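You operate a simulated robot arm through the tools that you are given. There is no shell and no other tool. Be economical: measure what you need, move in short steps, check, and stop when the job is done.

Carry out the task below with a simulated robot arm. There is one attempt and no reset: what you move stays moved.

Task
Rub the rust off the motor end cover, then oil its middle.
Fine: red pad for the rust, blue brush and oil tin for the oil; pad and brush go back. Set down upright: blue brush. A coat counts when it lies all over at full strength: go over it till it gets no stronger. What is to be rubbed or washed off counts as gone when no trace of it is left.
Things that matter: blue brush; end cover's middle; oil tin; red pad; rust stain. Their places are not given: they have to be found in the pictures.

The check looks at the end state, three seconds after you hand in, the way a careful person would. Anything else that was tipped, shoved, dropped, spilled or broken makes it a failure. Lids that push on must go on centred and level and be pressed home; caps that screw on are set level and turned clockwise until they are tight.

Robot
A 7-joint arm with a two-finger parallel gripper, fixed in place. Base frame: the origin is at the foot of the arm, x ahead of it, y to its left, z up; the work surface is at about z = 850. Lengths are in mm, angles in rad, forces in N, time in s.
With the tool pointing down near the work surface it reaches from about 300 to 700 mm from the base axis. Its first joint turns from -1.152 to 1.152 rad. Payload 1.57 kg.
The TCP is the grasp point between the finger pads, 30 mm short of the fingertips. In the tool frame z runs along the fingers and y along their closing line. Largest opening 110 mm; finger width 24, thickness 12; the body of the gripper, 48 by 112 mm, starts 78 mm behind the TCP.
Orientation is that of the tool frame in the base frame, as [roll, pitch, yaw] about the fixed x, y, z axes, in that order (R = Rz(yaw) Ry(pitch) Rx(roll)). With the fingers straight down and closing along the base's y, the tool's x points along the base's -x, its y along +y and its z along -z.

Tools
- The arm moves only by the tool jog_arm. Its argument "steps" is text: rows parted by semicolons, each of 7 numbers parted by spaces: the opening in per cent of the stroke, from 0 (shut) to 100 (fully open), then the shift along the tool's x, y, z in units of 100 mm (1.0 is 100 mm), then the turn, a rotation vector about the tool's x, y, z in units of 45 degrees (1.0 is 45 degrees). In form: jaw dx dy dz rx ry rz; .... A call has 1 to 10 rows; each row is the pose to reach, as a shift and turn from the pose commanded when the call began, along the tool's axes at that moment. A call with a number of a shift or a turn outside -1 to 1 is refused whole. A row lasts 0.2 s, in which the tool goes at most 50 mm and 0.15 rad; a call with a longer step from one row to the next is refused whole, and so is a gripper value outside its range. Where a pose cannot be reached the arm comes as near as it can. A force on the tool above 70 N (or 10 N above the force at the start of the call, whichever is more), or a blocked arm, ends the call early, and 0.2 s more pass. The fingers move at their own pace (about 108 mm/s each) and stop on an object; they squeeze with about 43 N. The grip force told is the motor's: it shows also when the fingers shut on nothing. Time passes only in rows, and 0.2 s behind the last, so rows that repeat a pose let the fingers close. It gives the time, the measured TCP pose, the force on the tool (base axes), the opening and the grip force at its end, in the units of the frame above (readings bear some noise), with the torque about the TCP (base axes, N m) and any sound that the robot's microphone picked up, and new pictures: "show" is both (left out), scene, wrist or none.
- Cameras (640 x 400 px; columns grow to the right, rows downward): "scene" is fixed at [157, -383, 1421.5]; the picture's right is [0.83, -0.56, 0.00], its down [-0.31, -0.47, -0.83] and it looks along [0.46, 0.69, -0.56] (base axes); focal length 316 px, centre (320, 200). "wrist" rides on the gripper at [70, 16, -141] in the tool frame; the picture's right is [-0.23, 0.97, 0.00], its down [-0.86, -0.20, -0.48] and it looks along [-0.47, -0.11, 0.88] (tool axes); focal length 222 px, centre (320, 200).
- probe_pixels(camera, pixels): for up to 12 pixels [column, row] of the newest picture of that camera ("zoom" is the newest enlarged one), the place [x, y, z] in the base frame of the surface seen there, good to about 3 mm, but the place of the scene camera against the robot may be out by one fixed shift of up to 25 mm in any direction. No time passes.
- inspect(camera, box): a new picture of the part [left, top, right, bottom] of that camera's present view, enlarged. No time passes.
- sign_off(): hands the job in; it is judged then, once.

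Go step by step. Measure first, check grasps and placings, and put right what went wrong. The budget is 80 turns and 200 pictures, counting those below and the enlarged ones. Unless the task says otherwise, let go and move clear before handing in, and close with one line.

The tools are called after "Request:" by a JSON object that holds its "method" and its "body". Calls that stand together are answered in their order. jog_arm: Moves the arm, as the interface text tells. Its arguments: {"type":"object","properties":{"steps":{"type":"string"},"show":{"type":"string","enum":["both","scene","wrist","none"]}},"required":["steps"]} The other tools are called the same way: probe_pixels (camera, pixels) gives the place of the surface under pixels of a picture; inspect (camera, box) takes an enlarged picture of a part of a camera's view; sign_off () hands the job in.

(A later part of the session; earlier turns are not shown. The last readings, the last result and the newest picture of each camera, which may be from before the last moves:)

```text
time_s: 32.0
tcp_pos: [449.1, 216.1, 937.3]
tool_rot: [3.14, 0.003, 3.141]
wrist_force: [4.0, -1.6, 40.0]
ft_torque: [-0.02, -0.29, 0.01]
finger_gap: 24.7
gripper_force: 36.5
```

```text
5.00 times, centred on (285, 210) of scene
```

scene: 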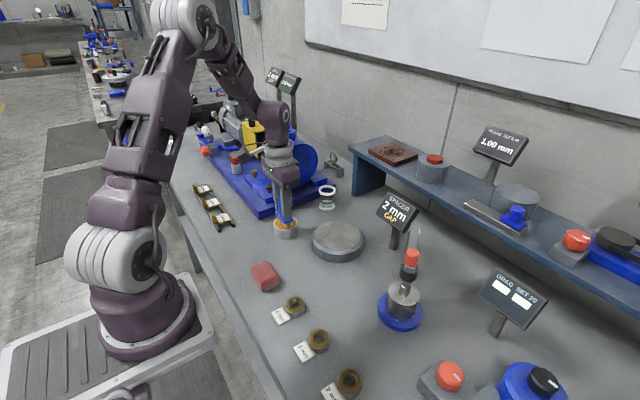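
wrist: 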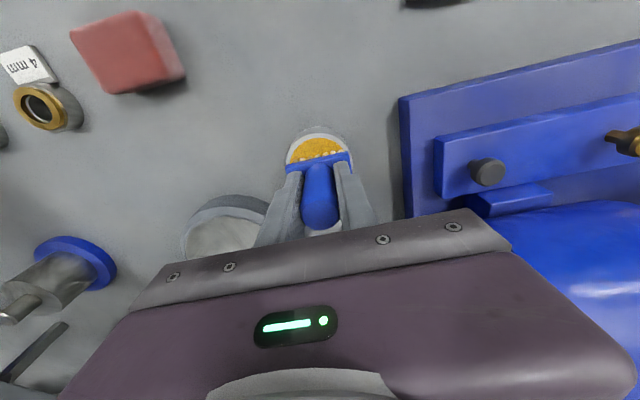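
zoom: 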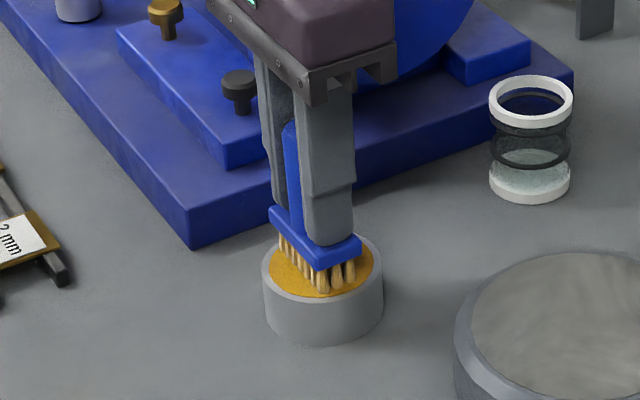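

The bristles took on oil colour and the force reads 40 N, so the brush may have slid slightly in the grip. I'm lifting and looking at it.

Request:
{"method": "jog_arm", "body": {"steps": "5 0 0 -0.05 0 0 0; 5 0 0 -0.2 0 0 0; 5 0 0 -0.4 0 0 0; 5 0 0 -0.4 0 0 0; 5 0 0 -0.4 0 0 0"}}

Request:
{"method": "inspect", "body": {"camera": "scene", "box": [245, 150, 325, 250]}}

Request:
{"method": "inspect", "body": {"camera": "wrist", "box": [240, 100, 400, 230]}}

```text
time_s: 33.2
tcp_pos: [446.8, 215.9, 978.3]
tool_rot: [-3.141, 0.0, 3.142]
wrist_force: [0.1, 0.2, -0.2]
ft_torque: [-0.03, 0.0, -0.02]
finger_gap: 24.2
gripper_force: 36.1
```

scene: 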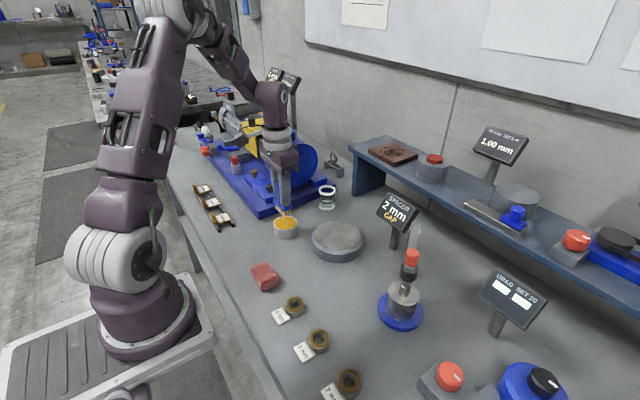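
wrist: 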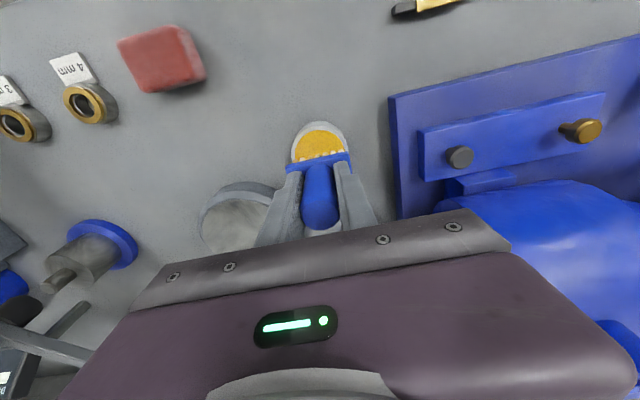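

```text
4.00 times, centred on (285, 200) of scene
```

zoom: 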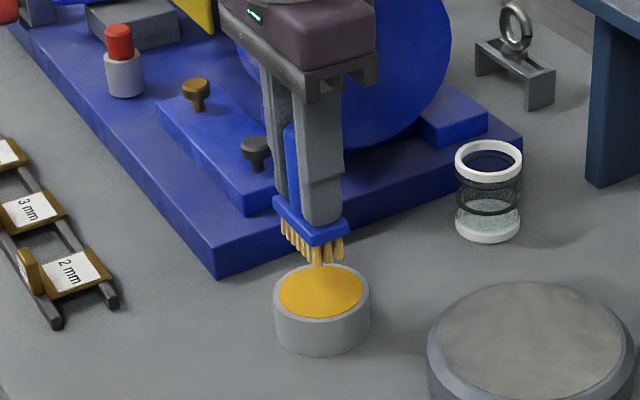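

```text
3.08 times, centred on (320, 165) of wrist
```

zoom: 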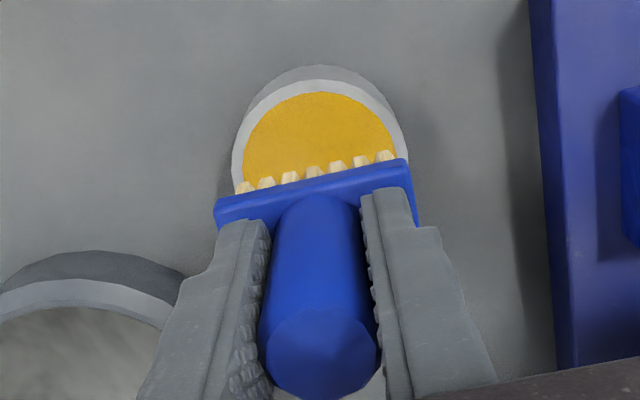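

The brush is loaded. I'm moving it over the cover.

Request:
{"method": "jog_arm", "body": {"steps": "5 -0.25 -0.3 -0.1 0 0 0; 5 -0.5 -0.65 -0.1 0 0 0; 5 -0.75 -0.95 -0.1 0 0 0; 5 -0.83 -1 -0.1 0 0 0; 5 -0.83 -1 -0.1 0 0 0", "show": "none"}}

Request:
{"method": "jog_arm", "body": {"steps": "5 0 -0.18 0.1 0 0 0; 5 0 -0.18 0.3 0 0 0; 5 0 -0.18 0.35 0 0 0; 5 0 -0.18 0.35 0 0 0"}}

Request:
{"method": "inspect", "body": {"camera": "scene", "box": [290, 190, 390, 270]}}

```text
time_s: 34.4
tcp_pos: [531.2, 114.7, 989.1]
tool_rot: [-3.14, 0.0, -3.142]
wrist_force: [-0.4, 0.5, -1.4]
ft_torque: [-0.04, -0.01, -0.03]
finger_gap: 24.6
gripper_force: 36.4
```

```text
time_s: 35.4
tcp_pos: [530.4, 99.0, 952.9]
tool_rot: [3.141, 0.0, 3.141]
wrist_force: [-0.9, -0.2, -0.7]
ft_torque: [-0.01, 0.01, 0.02]
finger_gap: 24.4
gripper_force: 35.8
```

scene: 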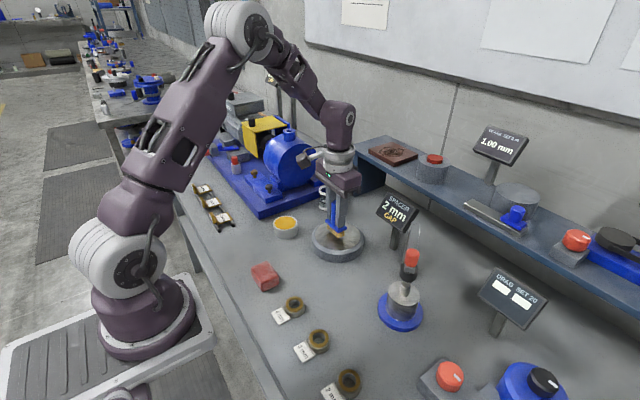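
wrist: 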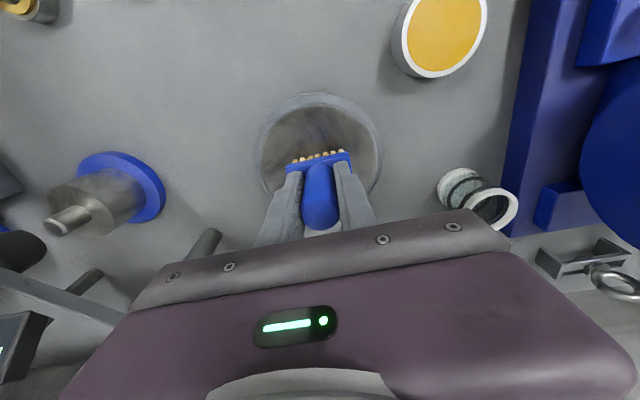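

```text
5.00 times, centred on (340, 230) of scene
```

zoom: 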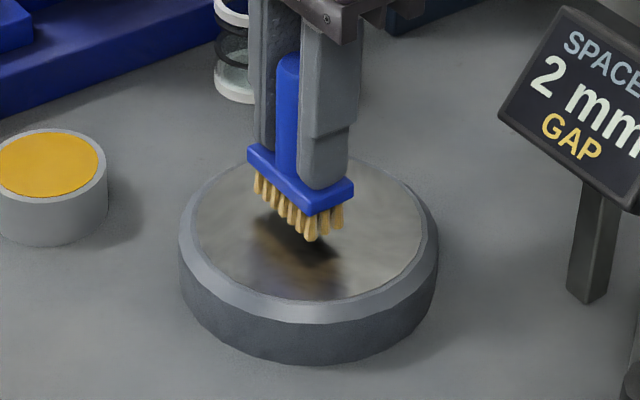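

Bristles hover a few mm above the middle. I'm lowering slowly to light contact.

Request:
{"method": "jog_arm", "body": {"steps": "5 0 0 0.03 0 0 0; 5 0 0 0.05 0 0 0; 5 0 0 0.06 0 0 0; 5 0 0 0.07 0 0 0; 5 0 0 0.07 0 0 0", "show": "none"}}

```text
time_s: 36.6
tcp_pos: [529.2, 99.4, 946.9]
tool_rot: [-3.141, 0.0, -3.141]
wrist_force: [0.0, 1.5, 0.0]
ft_torque: [-0.01, 0.0, -0.01]
finger_gap: 24.3
gripper_force: 36.0
```

Request:
{"method": "jog_arm", "body": {"steps": "5 0 0 0.01 0 0 0; 5 0 0 0.02 0 0 0; 5 0 0 0.03 0 0 0; 5 0 0 0.03 0 0 0; 5 0 0 0.03 0 0 0", "show": "none"}}

```text
time_s: 37.8
tcp_pos: [529.6, 98.4, 943.8]
tool_rot: [3.14, 0.0, -3.14]
wrist_force: [-0.5, -0.3, -1.3]
ft_torque: [0.05, 0.0, -0.03]
finger_gap: 24.5
gripper_force: 36.7
```

Not touching yet, so I'm going a little lower.

Request:
{"method": "jog_arm", "body": {"steps": "5 0 0 0.01 0 0 0; 5 0 0 0.015 0 0 0; 5 0 0 0.02 0 0 0; 5 0 0 0.02 0 0 0; 5 0 0 0.02 0 0 0", "show": "scene"}}

Request:
{"method": "inspect", "body": {"camera": "scene", "box": [290, 190, 390, 270]}}

```text
time_s: 39.0
tcp_pos: [530.3, 98.3, 942.9]
tool_rot: [3.14, 0.005, -3.141]
wrist_force: [-6.3, -2.7, 41.7]
ft_torque: [-0.03, 0.15, 0.01]
finger_gap: 24.7
gripper_force: 36.8
```

scene: 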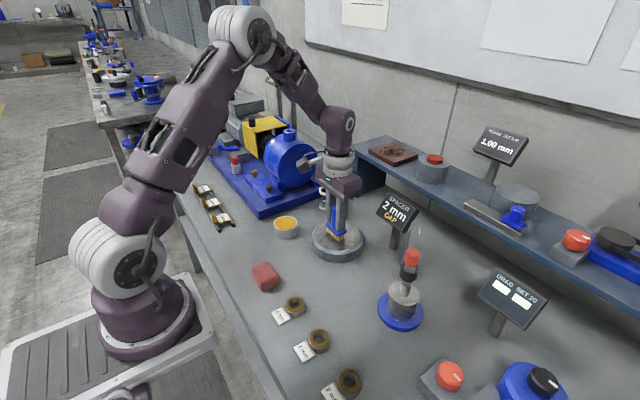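

```text
5.00 times, centred on (340, 230) of scene
```

zoom: 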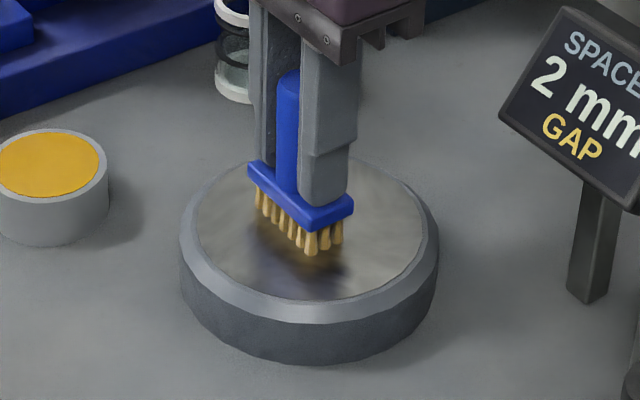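

Contact at TCP about 943; it's stiff. I'm easing up 0.8 mm and making strokes across the middle.

Request:
{"method": "jog_arm", "body": {"steps": "5 0 0 -0.008 0 0 0; 5 0.1 0 -0.008 0 0 0; 5 0.2 0 -0.008 0 0 0; 5 0.1 0 -0.008 0 0 0; 5 0 0 -0.008 0 0 0; 5 -0.1 0 -0.008 0 0 0; 5 -0.2 0 -0.008 0 0 0; 5 -0.1 0 -0.008 0 0 0; 5 0 0 -0.008 0 0 0; 5 0 0 -0.008 0 0 0", "show": "both"}}

Request:
{"method": "inspect", "body": {"camera": "wrist", "box": [240, 80, 400, 230]}}

Request:
{"method": "inspect", "body": {"camera": "scene", "box": [290, 190, 390, 270]}}

```text
time_s: 41.2
tcp_pos: [530.2, 97.8, 942.4]
tool_rot: [-3.141, -0.001, -3.14]
wrist_force: [5.5, 0.7, 10.3]
ft_torque: [0.05, -0.45, -0.01]
finger_gap: 24.3
gripper_force: 36.6
```

scene: 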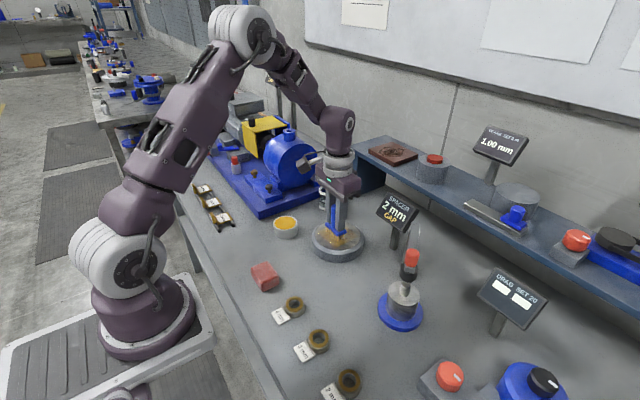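
wrist: 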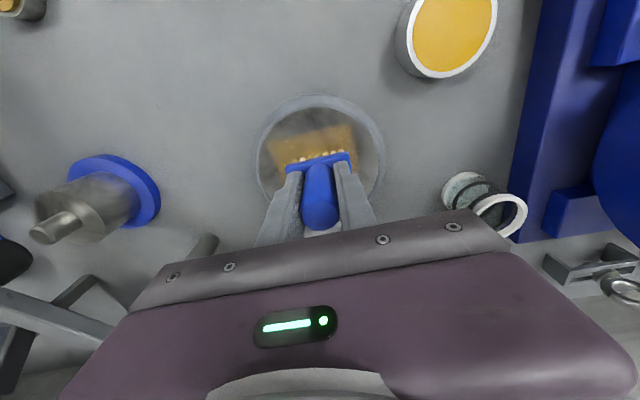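

```text
2.67 times, centred on (320, 155) of wrist
```

zoom: 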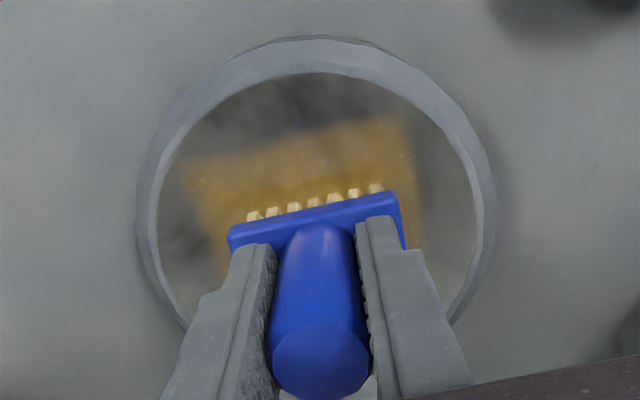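

```text
5.00 times, centred on (340, 230) of scene
```

zoom: 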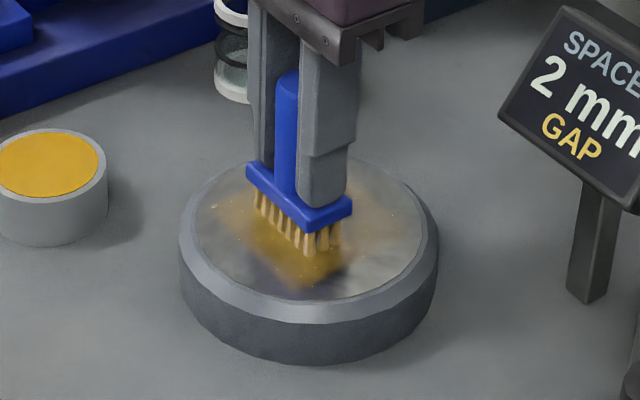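

Oil goes on, but thin. I'm continuing with passes offset to both sides in y.

Request:
{"method": "jog_arm", "body": {"steps": "5 0.1 0.12 0 0 0 0; 5 0.22 0.12 0 0 0 0; 5 0.1 0.12 0 0 0 0; 5 -0.08 0.12 0 0 0 0; 5 -0.22 0.12 0 0 0 0; 5 -0.22 -0.12 0 0 0 0; 5 -0.08 -0.12 0 0 0 0; 5 0.08 -0.12 0 0 0 0; 5 0.22 -0.12 0 0 0 0; 5 0 0 0 0 0 0", "show": "none"}}

Request:
{"method": "jog_arm", "body": {"steps": "5 0.12 0 0 0 0 0; 5 0.25 0 0 0 0 0; 5 0.12 0 0 0 0 0; 5 0 0 0 0 0 0; 5 -0.12 0 0 0 0 0; 5 -0.25 0 0 0 0 0; 5 -0.12 0 0 0 0 0; 5 0 0 0 0 0 0; 5 0 0 0 0 0 0", "show": "wrist"}}

Request:
{"method": "inspect", "body": {"camera": "wrist", "box": [240, 80, 400, 230]}}

Request:
{"method": "inspect", "body": {"camera": "scene", "box": [290, 190, 390, 270]}}

```text
time_s: 43.4
tcp_pos: [530.1, 99.1, 941.9]
tool_rot: [3.14, 0.0, -3.141]
wrist_force: [0.1, 0.7, -0.3]
ft_torque: [0.0, 0.01, -0.02]
finger_gap: 24.5
gripper_force: 36.3
```

```text
time_s: 45.4
tcp_pos: [531.7, 99.3, 942.9]
tool_rot: [3.14, 0.002, 3.141]
wrist_force: [5.1, -0.8, 11.1]
ft_torque: [0.03, -0.41, -0.01]
finger_gap: 24.4
gripper_force: 36.4
```

wrist: 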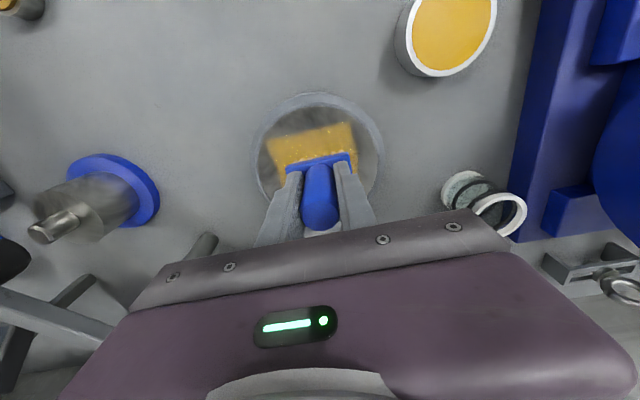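

```text
2.67 times, centred on (320, 155) of wrist
```

zoom: 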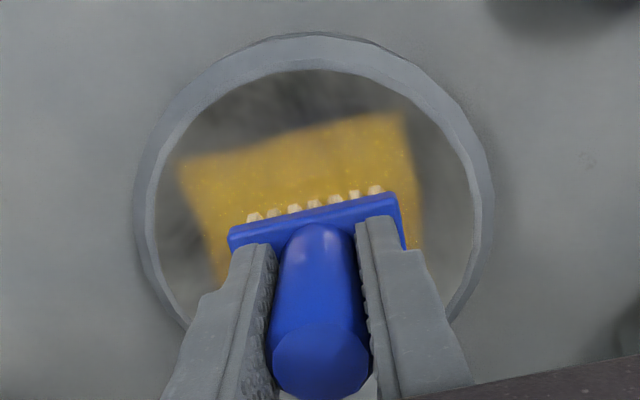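

```text
5.00 times, centred on (340, 230) of scene
```

zoom: 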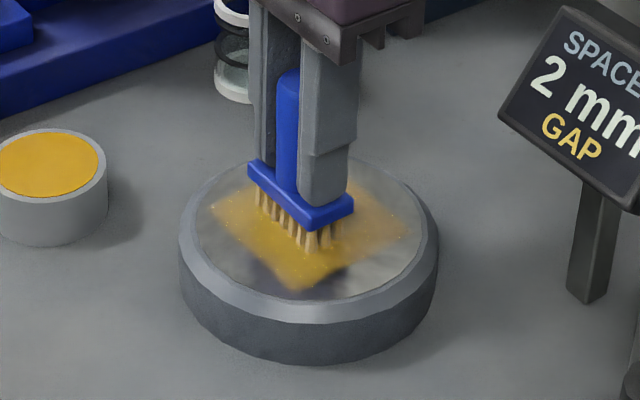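

The coat is stronger and the bristles are nearly dry. I'll measure the coated patch, then reload.

Request:
{"method": "inspect", "body": {"camera": "wrist", "box": [240, 80, 400, 230]}}

Request:
{"method": "probe_pixels", "body": {"camera": "zoom", "pixels": [[185, 162], [395, 115], [218, 265], [415, 230], [318, 75], [163, 185], [468, 180]]}}

Request:
{"method": "jog_arm", "body": {"steps": "5 0 0 -0.1 0 0 0; 5 0 0 -0.45 0 0 0; 5 0.25 0.3 -0.45 0 0 0; 5 0.5 0.6 -0.45 0 0 0; 5 0.75 0.9 -0.45 0 0 0; 5 0.83 1 -0.45 0 0 0; 5 0.83 1 -0.45 0 0 0", "show": "both"}}

Request:
{"method": "inspect", "body": {"camera": "scene", "box": [290, 190, 390, 270]}}

```text
2.67 times, centred on (320, 155) of wrist
```

zoom: 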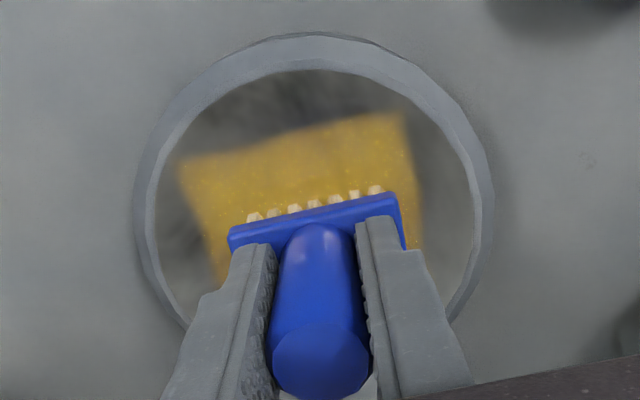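

```text
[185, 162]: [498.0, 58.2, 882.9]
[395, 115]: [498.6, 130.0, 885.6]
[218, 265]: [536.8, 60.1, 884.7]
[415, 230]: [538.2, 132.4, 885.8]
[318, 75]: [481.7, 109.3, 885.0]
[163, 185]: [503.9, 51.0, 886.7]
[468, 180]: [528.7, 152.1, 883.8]
```

```text
time_s: 47.0
tcp_pos: [446.2, 198.8, 986.6]
tool_rot: [-3.141, 0.0, 3.142]
wrist_force: [-0.1, -0.2, -0.2]
ft_torque: [0.01, 0.0, 0.0]
finger_gap: 24.2
gripper_force: 36.7
```

scene: 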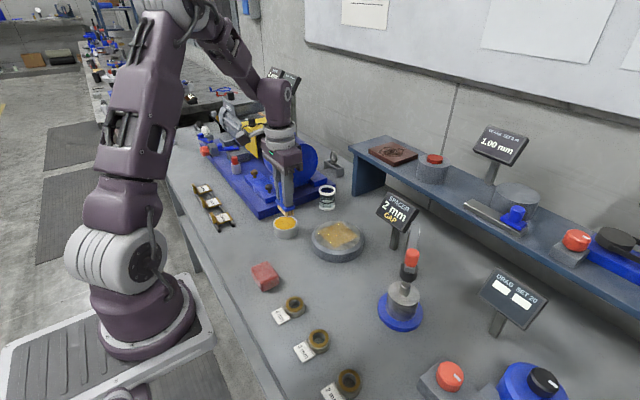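
wrist: 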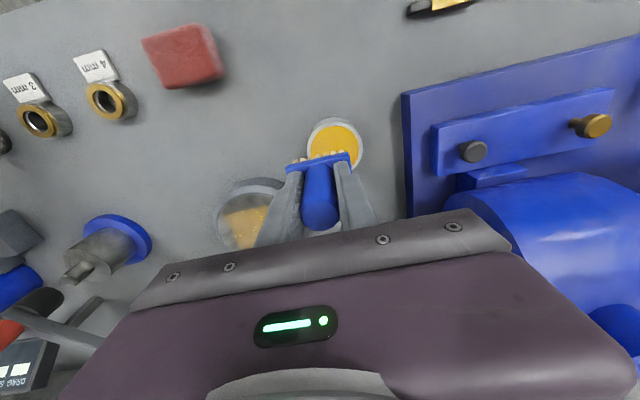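

```text
5.00 times, centred on (340, 230) of scene
```

zoom: 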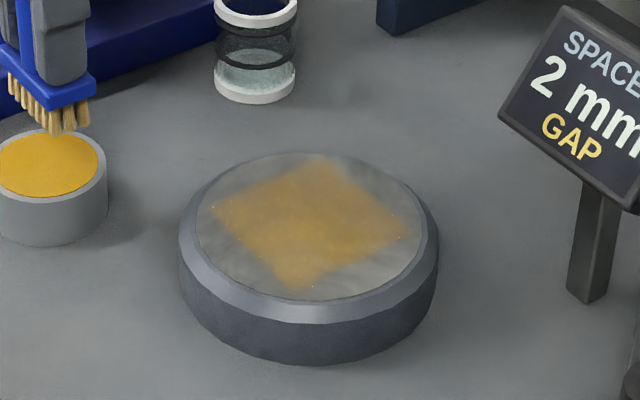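

The patch is a 72 mm square about (532,95), with the coat still partly see-through and specks at its corners. I'm reloading the brush in the tin.

Request:
{"method": "jog_arm", "body": {"steps": "5 -0.01 0.17 0 0 0 0; 5 -0.01 0.17 0.25 0 0 0; 5 -0.01 0.17 0.42 0 0 0; 5 -0.01 0.17 0.47 0 0 0; 5 -0.01 0.17 0.485 0 0 0; 5 -0.01 0.17 0.485 0 0 0; 5 -0.01 0.17 0.485 0 0 0", "show": "scene"}}

Request:
{"method": "inspect", "body": {"camera": "scene", "box": [245, 170, 325, 250]}}

```text
time_s: 48.6
tcp_pos: [448.1, 215.4, 939.7]
tool_rot: [-3.141, 0.0, -3.141]
wrist_force: [-0.4, 0.6, -0.4]
ft_torque: [-0.01, -0.03, 0.01]
finger_gap: 24.2
gripper_force: 36.8
```

scene: 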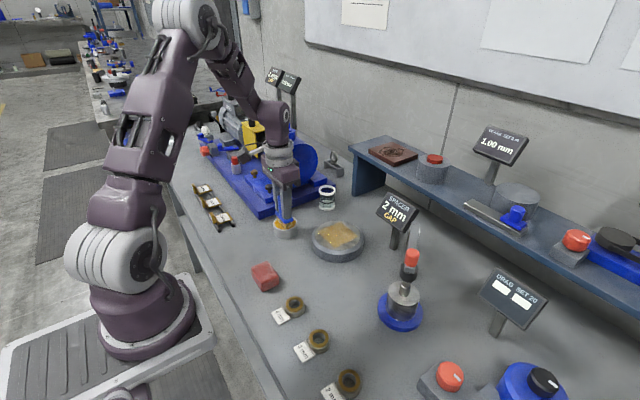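

```text
5.00 times, centred on (285, 210) of scene
```

zoom: 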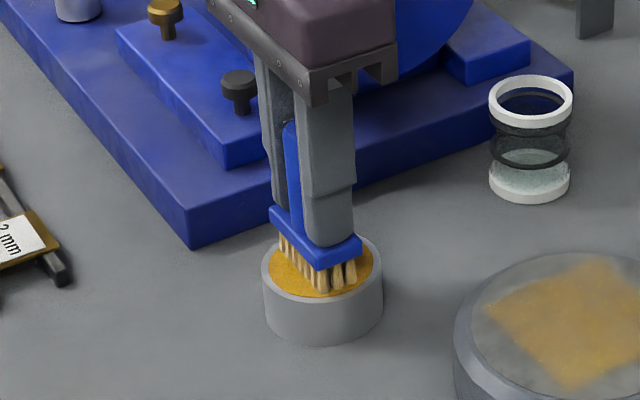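

Just above the oil. I'm lowering 2 mm in fine steps, holding briefly, then rising.

Request:
{"method": "jog_arm", "body": {"steps": "5 0 0 0.01 0 0 0; 5 0 0 0.015 0 0 0; 5 0 0 0.02 0 0 0; 5 0 0 0.02 0 0 0; 5 0 0 0.02 0 0 0", "show": "none"}}

Request:
{"method": "inspect", "body": {"camera": "scene", "box": [245, 170, 325, 250]}}

```text
time_s: 49.8
tcp_pos: [448.7, 215.7, 937.6]
tool_rot: [3.139, 0.003, -3.141]
wrist_force: [-4.5, 0.2, 41.3]
ft_torque: [-0.08, 0.1, 0.01]
finger_gap: 24.3
gripper_force: 36.0
```

```text
5.00 times, centred on (285, 210) of scene
```

zoom: 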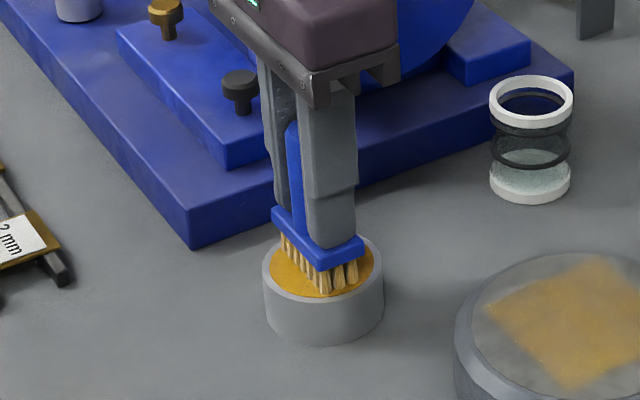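

Dipped. I'm lifting and returning over the cover.

Request:
{"method": "jog_arm", "body": {"steps": "5 0 0 -0.1 0 0 0; 5 0 0 -0.45 0 0 0; 5 -0.25 -0.3 -0.5 0 0 0; 5 -0.5 -0.65 -0.5 0 0 0; 5 -0.75 -0.95 -0.5 0 0 0; 5 -0.83 -1 -0.5 0 0 0; 5 -0.83 -1 -0.5 0 0 0", "show": "none"}}

Request:
{"method": "jog_arm", "body": {"steps": "5 0 -0.19 0.1 0 0 0; 5 0 -0.19 0.35 0 0 0; 5 0 -0.19 0.42 0 0 0; 5 0 -0.19 0.44 0 0 0; 5 0 -0.19 0.45 0 0 0; 5 0 -0.19 0.45 0 0 0", "show": "none"}}

```text
time_s: 51.4
tcp_pos: [530.1, 115.4, 988.1]
tool_rot: [-3.141, 0.001, 3.141]
wrist_force: [-0.3, -1.0, -0.1]
ft_torque: [-0.02, 0.0, -0.02]
finger_gap: 24.3
gripper_force: 36.3
```

```text
time_s: 52.8
tcp_pos: [532.5, 95.8, 943.1]
tool_rot: [-3.141, 0.001, -3.14]
wrist_force: [-1.5, -0.6, 6.5]
ft_torque: [-0.02, 0.02, -0.01]
finger_gap: 24.3
gripper_force: 36.0
```

Contact at 6.5 N. I'm going over the whole square out to the corners.

Request:
{"method": "jog_arm", "body": {"steps": "5 0.14 0.14 0.004 0 0 0; 5 0.27 0.16 0.004 0 0 0; 5 0.27 0 0.004 0 0 0; 5 0.27 -0.16 0.004 0 0 0; 5 0.14 -0.16 0.004 0 0 0; 5 0 -0.16 0.004 0 0 0; 5 -0.14 -0.16 0.004 0 0 0; 5 -0.27 -0.16 0.004 0 0 0; 5 -0.27 0 0.004 0 0 0; 5 -0.27 0.16 0.004 0 0 0", "show": "none"}}

Request:
{"method": "jog_arm", "body": {"steps": "5 0.14 0 0 0 0 0; 5 0.27 0 0 0 0 0; 5 0.40 0 0 0 0 0; 5 0.54 -0.04 0 0 0 0; 5 0.54 -0.16 0 0 0 0; 5 0.4 -0.16 0 0 0 0; 5 0.27 -0.16 0 0 0 0; 5 0.14 -0.16 0 0 0 0; 5 0 -0.16 0 0 0 0; 5 0.27 -0.16 0 0 0 0", "show": "wrist"}}

Request:
{"method": "inspect", "body": {"camera": "scene", "box": [290, 190, 390, 270]}}

```text
time_s: 55.0
tcp_pos: [557.5, 112.8, 942.2]
tool_rot: [3.141, 0.0, -3.14]
wrist_force: [-0.2, -2.2, 3.1]
ft_torque: [-0.03, -0.07, -0.04]
finger_gap: 24.5
gripper_force: 36.3
```

```text
time_s: 57.2
tcp_pos: [530.6, 95.4, 940.1]
tool_rot: [-3.141, 0.0, -3.141]
wrist_force: [1.9, 0.1, 4.3]
ft_torque: [0.01, -0.2, -0.03]
finger_gap: 24.7
gripper_force: 36.1
```

wrist: 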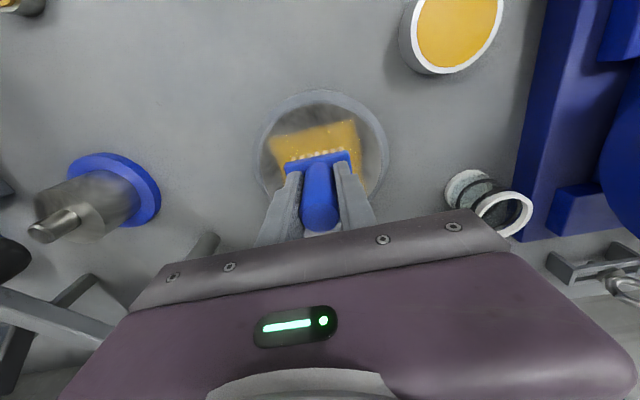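

```text
5.00 times, centred on (340, 230) of scene
```

zoom: 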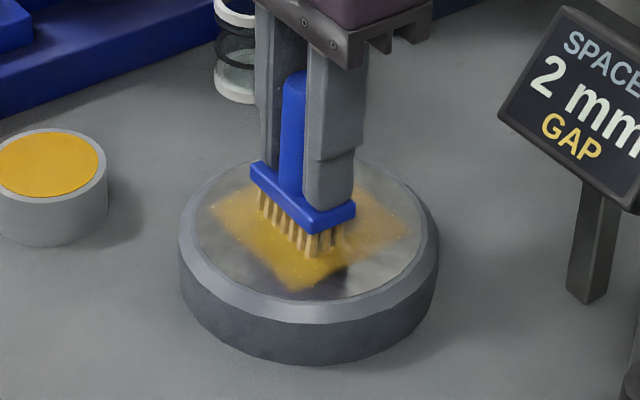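

I'm rising and moving aside to compare the coat with the earlier view.

Request:
{"method": "jog_arm", "body": {"steps": "5 0 0 -0.1 0 0 0; 5 0 0 -0.45 0 0 0; 5 0.25 0.3 -0.45 0 0 0; 5 0.5 0.6 -0.45 0 0 0; 5 0.75 0.9 -0.45 0 0 0; 5 0.83 1 -0.45 0 0 0; 5 0.83 1 -0.45 0 0 0", "show": "wrist"}}

Request:
{"method": "inspect", "body": {"camera": "scene", "box": [290, 190, 390, 270]}}

Request:
{"method": "inspect", "body": {"camera": "scene", "box": [250, 160, 320, 250]}}

```text
time_s: 58.8
tcp_pos: [448.3, 195.7, 986.5]
tool_rot: [3.141, 0.0, 3.141]
wrist_force: [-1.0, 0.2, -1.3]
ft_torque: [0.03, 0.02, 0.02]
finger_gap: 24.3
gripper_force: 35.9
```

wrist: 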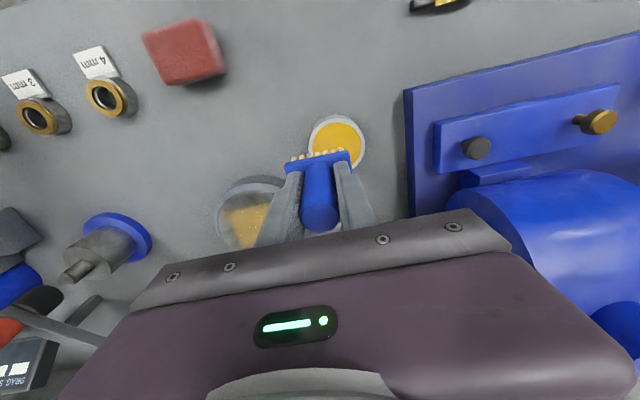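

```text
5.00 times, centred on (340, 230) of scene
```

zoom: 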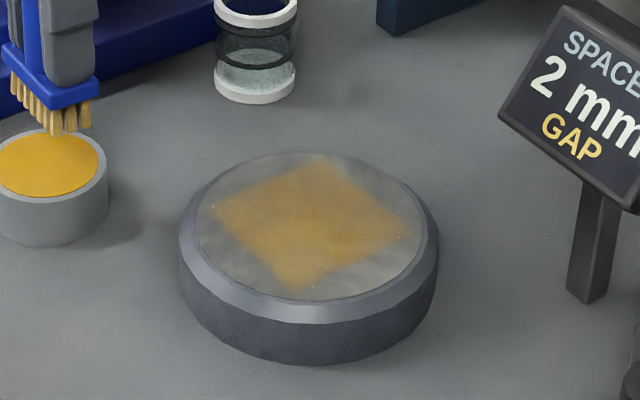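

```text
4.44 times, centred on (285, 205) of scene
```

zoom: 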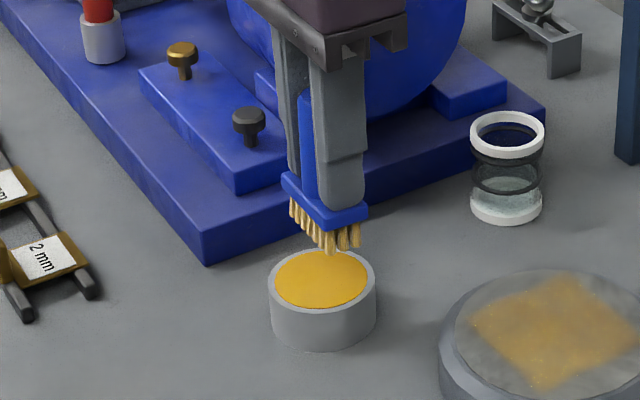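

Nearly unchanged since the first coat. I'll enlarge the coat to judge how even it is.

Request:
{"method": "inspect", "body": {"camera": "scene", "box": [318, 212, 378, 262]}}

Request:
{"method": "inspect", "body": {"camera": "wrist", "box": [210, 160, 300, 260]}}

```text
8.00 times, centred on (348, 237) of scene
```

zoom: 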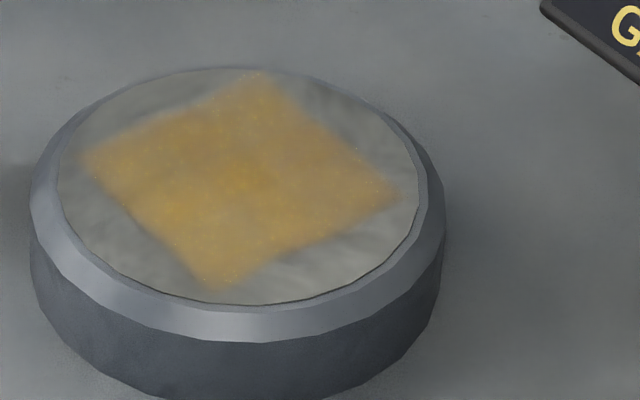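

```text
4.00 times, centred on (255, 210) of wrist
```

zoom: 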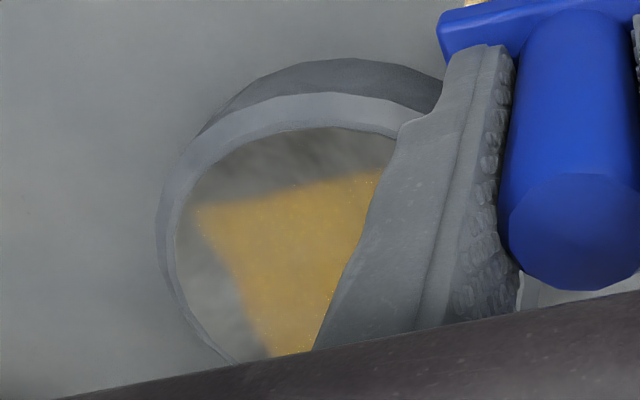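

The middle is stronger than the edges, so more oil is needed. I'm reloading with a longer dip and a small swirl.

Request:
{"method": "jog_arm", "body": {"steps": "5 0 0.19 0 0 0 0; 5 0 0.19 0.25 0 0 0; 5 0 0.19 0.42 0 0 0; 5 0 0.19 0.475 0 0 0; 5 0 0.19 0.49 0 0 0; 5 0.02 0.19 0.5 0 0 0; 5 -0.02 0.19 0.5 0 0 0; 5 0.02 0.19 0.5 0 0 0; 5 0 0.19 0.5 0 0 0; 5 0 0.19 0.5 0 0 0", "show": "none"}}

Request:
{"method": "inspect", "body": {"camera": "scene", "box": [250, 160, 320, 250]}}

```text
time_s: 61.0
tcp_pos: [449.0, 215.5, 936.5]
tool_rot: [-3.141, 0.0, 3.141]
wrist_force: [-2.3, -0.1, 14.2]
ft_torque: [0.03, -0.02, -0.01]
finger_gap: 24.3
gripper_force: 35.8
```

```text
4.44 times, centred on (285, 205) of scene
```

zoom: 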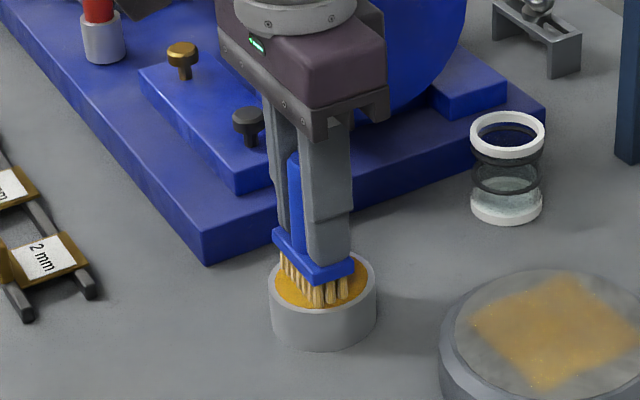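

14 N contact in the oil. I'm lifting, checking the bristles, and going back to the cover.

Request:
{"method": "jog_arm", "body": {"steps": "5 0 0 -0.1 0 0 0; 5 0 0 -0.45 0 0 0; 5 -0.25 -0.3 -0.5 0 0 0; 5 -0.5 -0.65 -0.5 0 0 0; 5 -0.75 -0.95 -0.5 0 0 0; 5 -0.83 -1 -0.5 0 0 0; 5 -0.83 -1 -0.5 0 0 0", "show": "none"}}

Request:
{"method": "inspect", "body": {"camera": "scene", "box": [310, 170, 380, 250]}}

Request:
{"method": "jog_arm", "body": {"steps": "5 0 -0.19 0.1 0 0 0; 5 0 -0.19 0.35 0 0 0; 5 0 -0.19 0.42 0 0 0; 5 0 -0.19 0.44 0 0 0; 5 0 -0.19 0.45 0 0 0; 5 0 -0.19 0.45 0 0 0", "show": "none"}}

```text
time_s: 62.6
tcp_pos: [531.4, 115.1, 987.4]
tool_rot: [-3.141, 0.0, -3.141]
wrist_force: [0.7, 0.1, -0.6]
ft_torque: [-0.04, 0.0, 0.01]
finger_gap: 24.4
gripper_force: 35.9
```

```text
5.00 times, centred on (345, 210) of scene
```

zoom: 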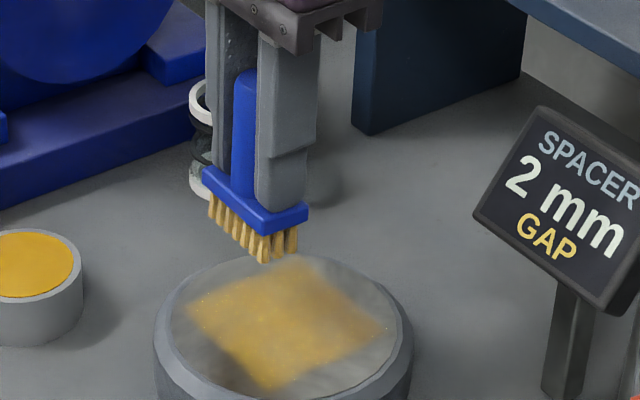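

```text
time_s: 64.0
tcp_pos: [532.6, 96.8, 941.9]
tool_rot: [3.141, 0.001, 3.141]
wrist_force: [-0.4, -0.1, -0.7]
ft_torque: [0.01, 0.01, -0.02]
finger_gap: 24.3
gripper_force: 35.6
```

Loaded. I'm lowering another 1–2 mm and brushing the edges and corners first, then the middle.

Request:
{"method": "jog_arm", "body": {"steps": "5 0 0 0.008 0 0 0; 5 0 0 0.014 0 0 0; 5 0.12 0.12 0.014 0 0 0; 5 0.26 0.16 0.014 0 0 0; 5 0.26 0.05 0.014 0 0 0; 5 0.26 -0.06 0.014 0 0 0; 5 0.26 -0.16 0.014 0 0 0; 5 0.16 -0.16 0.014 0 0 0; 5 0.05 -0.16 0.014 0 0 0; 5 -0.05 -0.16 0.014 0 0 0", "show": "none"}}

Request:
{"method": "jog_arm", "body": {"steps": "5 -0.1 0 0 0 0 0; 5 -0.21 0 0 0 0 0; 5 -0.21 0.1 0 0 0 0; 5 -0.21 0.21 0 0 0 0; 5 -0.21 0.32 0 0 0 0; 5 -0.1 0.32 0 0 0 0; 5 0 0.32 0 0 0 0; 5 0.1 0.32 0 0 0 0; 5 0.1 0.16 0 0 0 0; 5 0 0.16 0 0 0 0", "show": "none"}}

Request:
{"method": "inspect", "body": {"camera": "scene", "box": [310, 190, 380, 270]}}

```text
time_s: 66.2
tcp_pos: [535.8, 80.3, 939.1]
tool_rot: [-3.14, 0.0, 3.141]
wrist_force: [-6.8, -1.0, 16.1]
ft_torque: [0.06, 0.25, 0.02]
finger_gap: 24.2
gripper_force: 36.0
```

```text
time_s: 68.4
tcp_pos: [534.5, 95.0, 939.2]
tool_rot: [-3.139, -0.002, 3.141]
wrist_force: [-9.7, -0.6, 18.5]
ft_torque: [0.09, 0.25, 0.04]
finger_gap: 24.4
gripper_force: 36.0
```

```text
5.00 times, centred on (345, 230) of scene
```

zoom: 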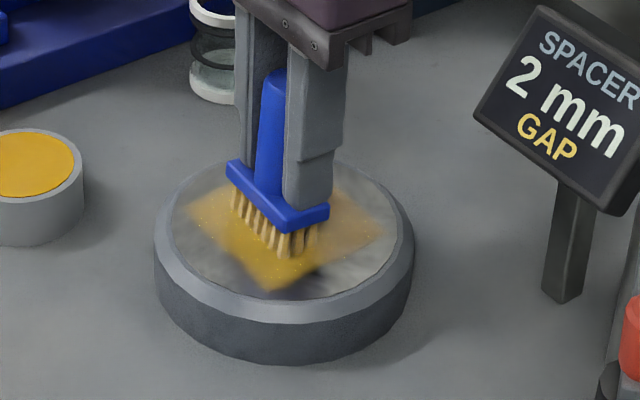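

The brush has leaned in the grip from drag. I'm lifting clear to look at the lean and the coat.

Request:
{"method": "jog_arm", "body": {"steps": "5 0 0 -0.1 0 0 0; 5 0 0 -0.45 0 0 0; 5 0.25 0.3 -0.45 0 0 0; 5 0.5 0.6 -0.45 0 0 0; 5 0.75 0.9 -0.45 0 0 0; 5 0.83 1 -0.45 0 0 0; 5 0.83 1 -0.45 0 0 0", "show": "wrist"}}

Request:
{"method": "inspect", "body": {"camera": "scene", "box": [318, 212, 378, 262]}}

Request:
{"method": "inspect", "body": {"camera": "scene", "box": [250, 160, 320, 250]}}

```text
time_s: 70.0
tcp_pos: [453.3, 196.5, 985.2]
tool_rot: [-3.141, 0.0, 3.141]
wrist_force: [-0.1, -0.1, -0.6]
ft_torque: [0.01, -0.03, 0.0]
finger_gap: 24.3
gripper_force: 36.3
```

wrist: 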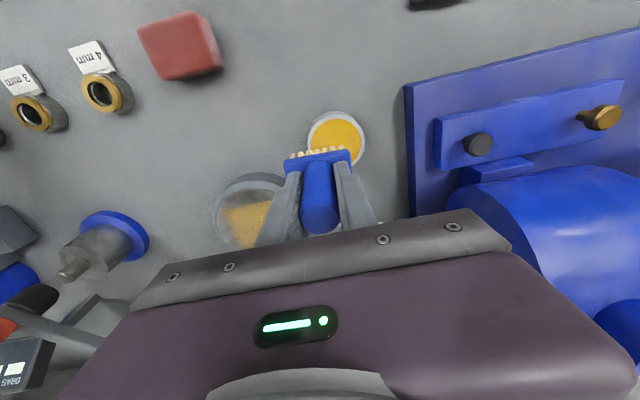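

```text
8.00 times, centred on (348, 237) of scene
```

zoom: 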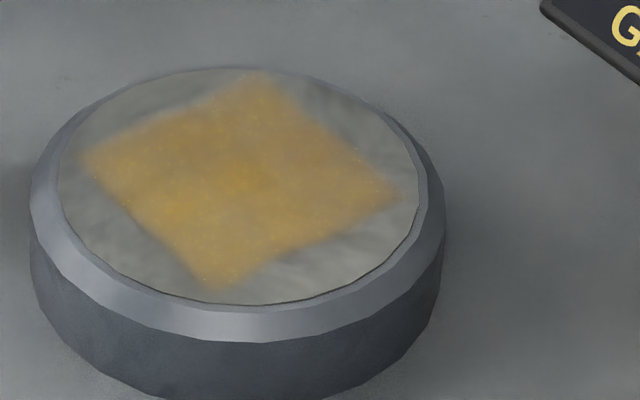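

```text
4.44 times, centred on (285, 205) of scene
```

zoom: 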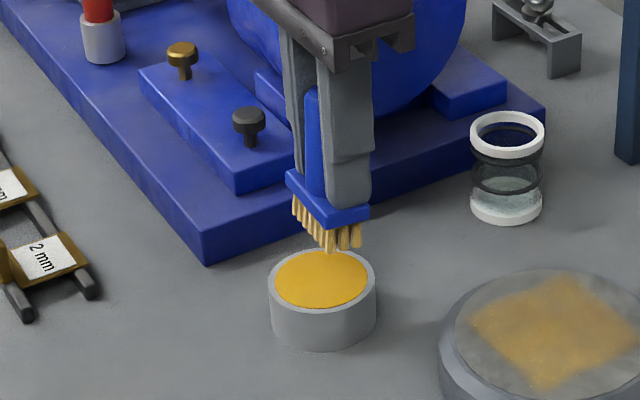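

The corners are better, but the coat is still slightly blotchy. I'm reloading gently, allowing for the lean.

Request:
{"method": "jog_arm", "body": {"steps": "5 0 0.19 0 0 0 0; 5 0 0.19 0.25 0 0 0; 5 0 0.19 0.42 0 0 0; 5 0 0.19 0.46 0 0 0; 5 0 0.19 0.475 0 0 0; 5 0 0.19 0.48 0 0 0; 5 0 0.19 0.485 0 0 0; 5 0 0.19 0.485 0 0 0", "show": "none"}}

Request:
{"method": "inspect", "body": {"camera": "scene", "box": [250, 160, 320, 250]}}

```text
time_s: 71.8
tcp_pos: [453.9, 216.3, 937.9]
tool_rot: [3.14, 0.002, -3.141]
wrist_force: [-0.7, 1.0, -0.9]
ft_torque: [0.01, 0.01, 0.02]
finger_gap: 24.2
gripper_force: 36.1
```

```text
4.44 times, centred on (285, 205) of scene
```

zoom: 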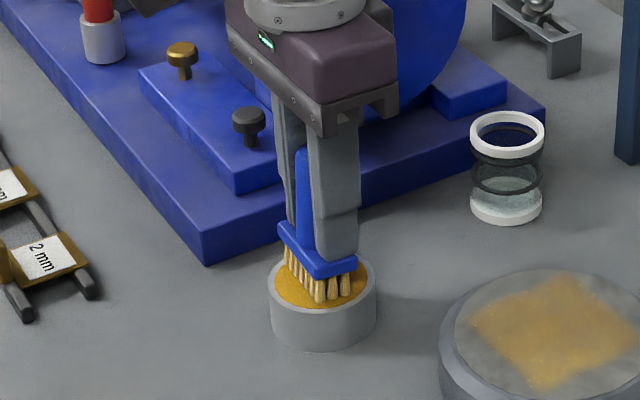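

Request:
{"method": "jog_arm", "body": {"steps": "5 0 0 0.008 0 0 0; 5 0 0 0.016 0 0 0; 5 0 0 0.024 0 0 0; 5 0 0 0.03 0 0 0; 5 0 0 0.03 0 0 0; 5 0 0 0.03 0 0 0", "show": "none"}}

```text
time_s: 73.2
tcp_pos: [454.7, 216.0, 934.8]
tool_rot: [3.139, 0.003, -3.141]
wrist_force: [-3.9, 1.8, 41.4]
ft_torque: [0.12, -0.05, 0.0]
finger_gap: 24.4
gripper_force: 35.9
```

Loaded. I'm going back and approaching contact in small steps.

Request:
{"method": "jog_arm", "body": {"steps": "5 0 0 -0.1 0 0 0; 5 0 0 -0.45 0 0 0; 5 -0.25 -0.3 -0.5 0 0 0; 5 -0.5 -0.65 -0.5 0 0 0; 5 -0.75 -0.95 -0.5 0 0 0; 5 -0.8 -1 -0.5 0 0 0; 5 -0.8 -1 -0.5 0 0 0", "show": "none"}}

Request:
{"method": "inspect", "body": {"camera": "scene", "box": [310, 170, 380, 250]}}

Request:
{"method": "jog_arm", "body": {"steps": "5 0 -0.19 0.1 0 0 0; 5 0 -0.19 0.35 0 0 0; 5 0 -0.19 0.42 0 0 0; 5 0 -0.19 0.44 0 0 0; 5 0 -0.19 0.45 0 0 0; 5 0 -0.19 0.45 0 0 0", "show": "none"}}

```text
time_s: 74.8
tcp_pos: [533.2, 115.0, 983.5]
tool_rot: [-3.141, 0.0, -3.141]
wrist_force: [-0.3, 0.5, -0.9]
ft_torque: [0.0, -0.02, 0.0]
finger_gap: 24.6
gripper_force: 35.9
```

```text
5.00 times, centred on (345, 210) of scene
```

zoom: 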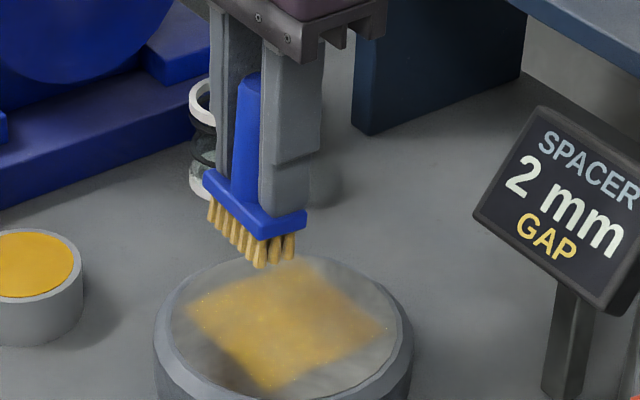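

```text
time_s: 76.2
tcp_pos: [534.2, 96.3, 938.9]
tool_rot: [-3.141, 0.002, 3.141]
wrist_force: [-0.6, -2.3, 15.8]
ft_torque: [0.09, -0.02, 0.02]
finger_gap: 24.6
gripper_force: 36.7
```

Contact at 16 N. I'll stroke along y, which the grip resists well, and step toward −x so drag straightens the lean.

Request:
{"method": "jog_arm", "body": {"steps": "5 0 0 -0.05 0 0 0; 5 -0.26 0.16 -0.05 0 0 0; 5 -0.26 0.16 -0.003 0 0 0; 5 -0.26 0 -0.003 0 0 0; 5 -0.26 -0.16 -0.003 0 0 0; 5 -0.14 -0.16 -0.003 0 0 0; 5 -0.14 0 -0.003 0 0 0; 5 -0.14 0.16 -0.003 0 0 0; 5 -0.02 0.16 -0.003 0 0 0; 5 -0.02 0 -0.003 0 0 0", "show": "none"}}

Request:
{"method": "jog_arm", "body": {"steps": "5 0 -0.16 0 0 0 0; 5 0.1 -0.16 0 0 0 0; 5 0.1 0 0 0 0 0; 5 0.1 0.16 0 0 0 0; 5 0.2 0.16 0 0 0 0; 5 0.2 0 0 0 0 0; 5 0.2 -0.16 0 0 0 0; 5 0.3 -0.16 0 0 0 0; 5 0.3 0 0 0 0 0; 5 0.3 0.16 0 0 0 0", "show": "none"}}

Request:
{"method": "inspect", "body": {"camera": "scene", "box": [310, 190, 380, 270]}}

```text
time_s: 78.4
tcp_pos: [535.3, 99.0, 937.5]
tool_rot: [3.14, -0.001, -3.14]
wrist_force: [-0.5, 12.4, 22.8]
ft_torque: [0.38, -0.06, 0.06]
finger_gap: 24.6
gripper_force: 36.3
```

```text
time_s: 80.6
tcp_pos: [504.3, 113.8, 937.2]
tool_rot: [-3.138, -0.001, 3.141]
wrist_force: [-0.2, 0.3, 0.9]
ft_torque: [-0.03, -0.03, 0.01]
finger_gap: 24.1
gripper_force: 36.4
```

```text
5.00 times, centred on (345, 230) of scene
```

zoom: 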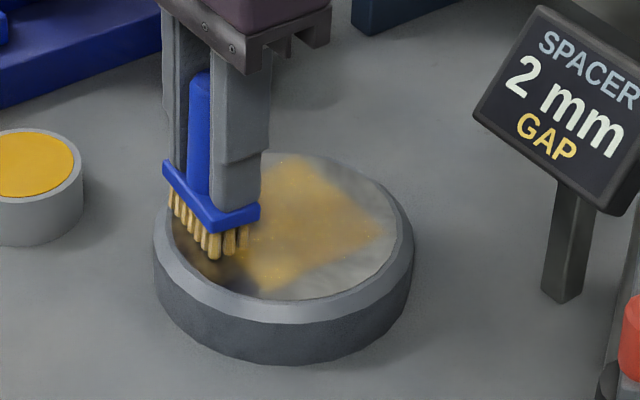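

The brush is straight again, but contact was lost at the end. I'm lowering slightly and re-stroking this near side.

Request:
{"method": "jog_arm", "body": {"steps": "5 0 0 0.006 0 0 0; 5 0 0 0.012 0 0 0; 5 0 -0.16 0.012 0 0 0; 5 0 -0.32 0.012 0 0 0; 5 -0.05 -0.32 0.012 0 0 0; 5 -0.05 -0.16 0.012 0 0 0; 5 -0.05 0 0.012 0 0 0; 5 -0.12 0 0.012 0 0 0; 5 -0.12 -0.16 0.012 0 0 0; 5 -0.12 -0.32 0.012 0 0 0", "show": "none"}}

Request:
{"method": "jog_arm", "body": {"steps": "5 -0.1 0 0 0 0 0; 5 -0.1 0.16 0 0 0 0; 5 -0.1 0.32 0 0 0 0; 5 -0.2 0.32 0 0 0 0; 5 -0.2 0.16 0 0 0 0; 5 -0.2 0 0 0 0 0; 5 -0.3 0 0 0 0 0; 5 -0.3 0.16 0 0 0 0; 5 -0.3 0.32 0 0 0 0; 5 -0.3 0.16 0 0 0 0", "show": "none"}}

Request:
{"method": "inspect", "body": {"camera": "scene", "box": [310, 190, 380, 270]}}

```text
time_s: 82.8
tcp_pos: [517.6, 80.7, 937.6]
tool_rot: [3.141, 0.005, -3.139]
wrist_force: [0.3, 10.0, 21.3]
ft_torque: [0.31, -0.22, 0.05]
finger_gap: 24.5
gripper_force: 36.4
```

```text
time_s: 85.0
tcp_pos: [546.7, 96.0, 937.4]
tool_rot: [3.141, -0.003, -3.141]
wrist_force: [-0.2, 0.8, -0.5]
ft_torque: [0.01, 0.02, -0.03]
finger_gap: 24.1
gripper_force: 36.0
```

```text
5.00 times, centred on (345, 230) of scene
```

zoom: 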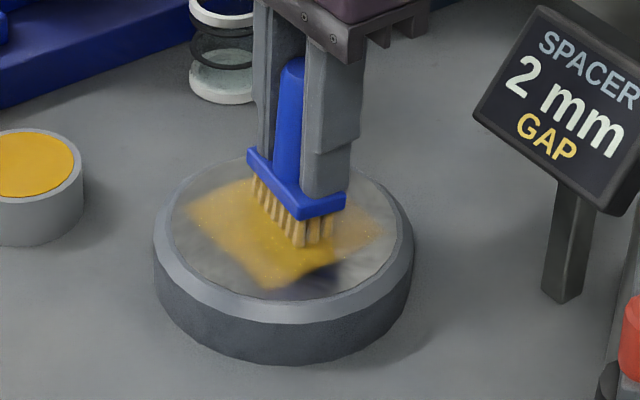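

The near part is much stronger now. I'm reloading for the far side.

Request:
{"method": "jog_arm", "body": {"steps": "5 0 0 -0.1 0 0 0; 5 0 0 -0.45 0 0 0; 5 0.25 0.3 -0.45 0 0 0; 5 0.5 0.6 -0.45 0 0 0; 5 0.75 0.9 -0.45 0 0 0; 5 0.93 1 -0.45 0 0 0; 5 0.93 1 -0.45 0 0 0", "show": "none"}}

Request:
{"method": "inspect", "body": {"camera": "scene", "box": [318, 212, 378, 262]}}

Request:
{"method": "inspect", "body": {"camera": "scene", "box": [250, 160, 320, 250]}}

```text
time_s: 86.6
tcp_pos: [454.3, 195.7, 981.3]
tool_rot: [-3.141, 0.0, -3.141]
wrist_force: [-0.5, -0.5, -0.3]
ft_torque: [-0.03, 0.0, 0.01]
finger_gap: 24.4
gripper_force: 36.4
```

```text
8.00 times, centred on (348, 237) of scene
```

zoom: 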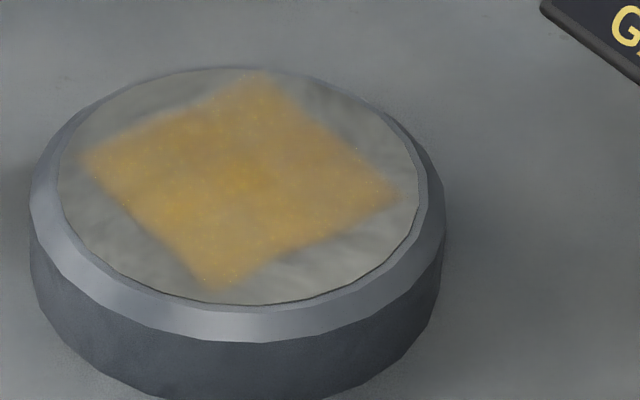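

```text
4.44 times, centred on (285, 205) of scene
```

zoom: 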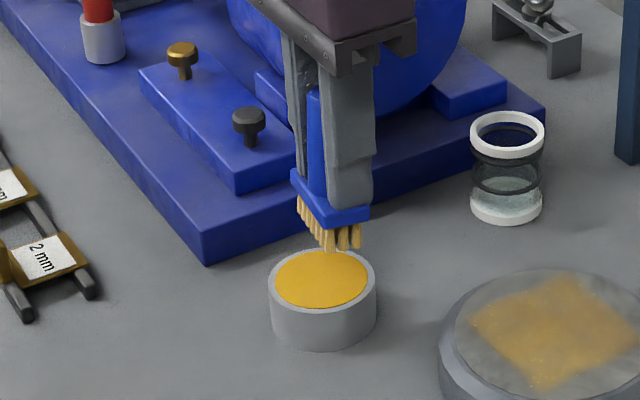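

The coat looks almost identical to the last one in this light, so it's near saturation. I'll do one more loaded pass over the far side and corners to be sure.

Request:
{"method": "jog_arm", "body": {"steps": "5 0.03 0.19 0 0 0 0; 5 0.03 0.19 0.25 0 0 0; 5 0.03 0.19 0.42 0 0 0; 5 0.03 0.19 0.44 0 0 0; 5 0.03 0.19 0.45 0 0 0; 5 0.03 0.19 0.46 0 0 0; 5 0.03 0.19 0.466 0 0 0; 5 0.03 0.19 0.472 0 0 0; 5 0.03 0.19 0.472 0 0 0", "show": "none"}}

```text
time_s: 88.6
tcp_pos: [452.0, 214.7, 935.0]
tool_rot: [-3.14, 0.0, 3.141]
wrist_force: [1.3, -0.3, -1.8]
ft_torque: [0.01, -0.03, 0.0]
finger_gap: 23.9
gripper_force: 36.5
```

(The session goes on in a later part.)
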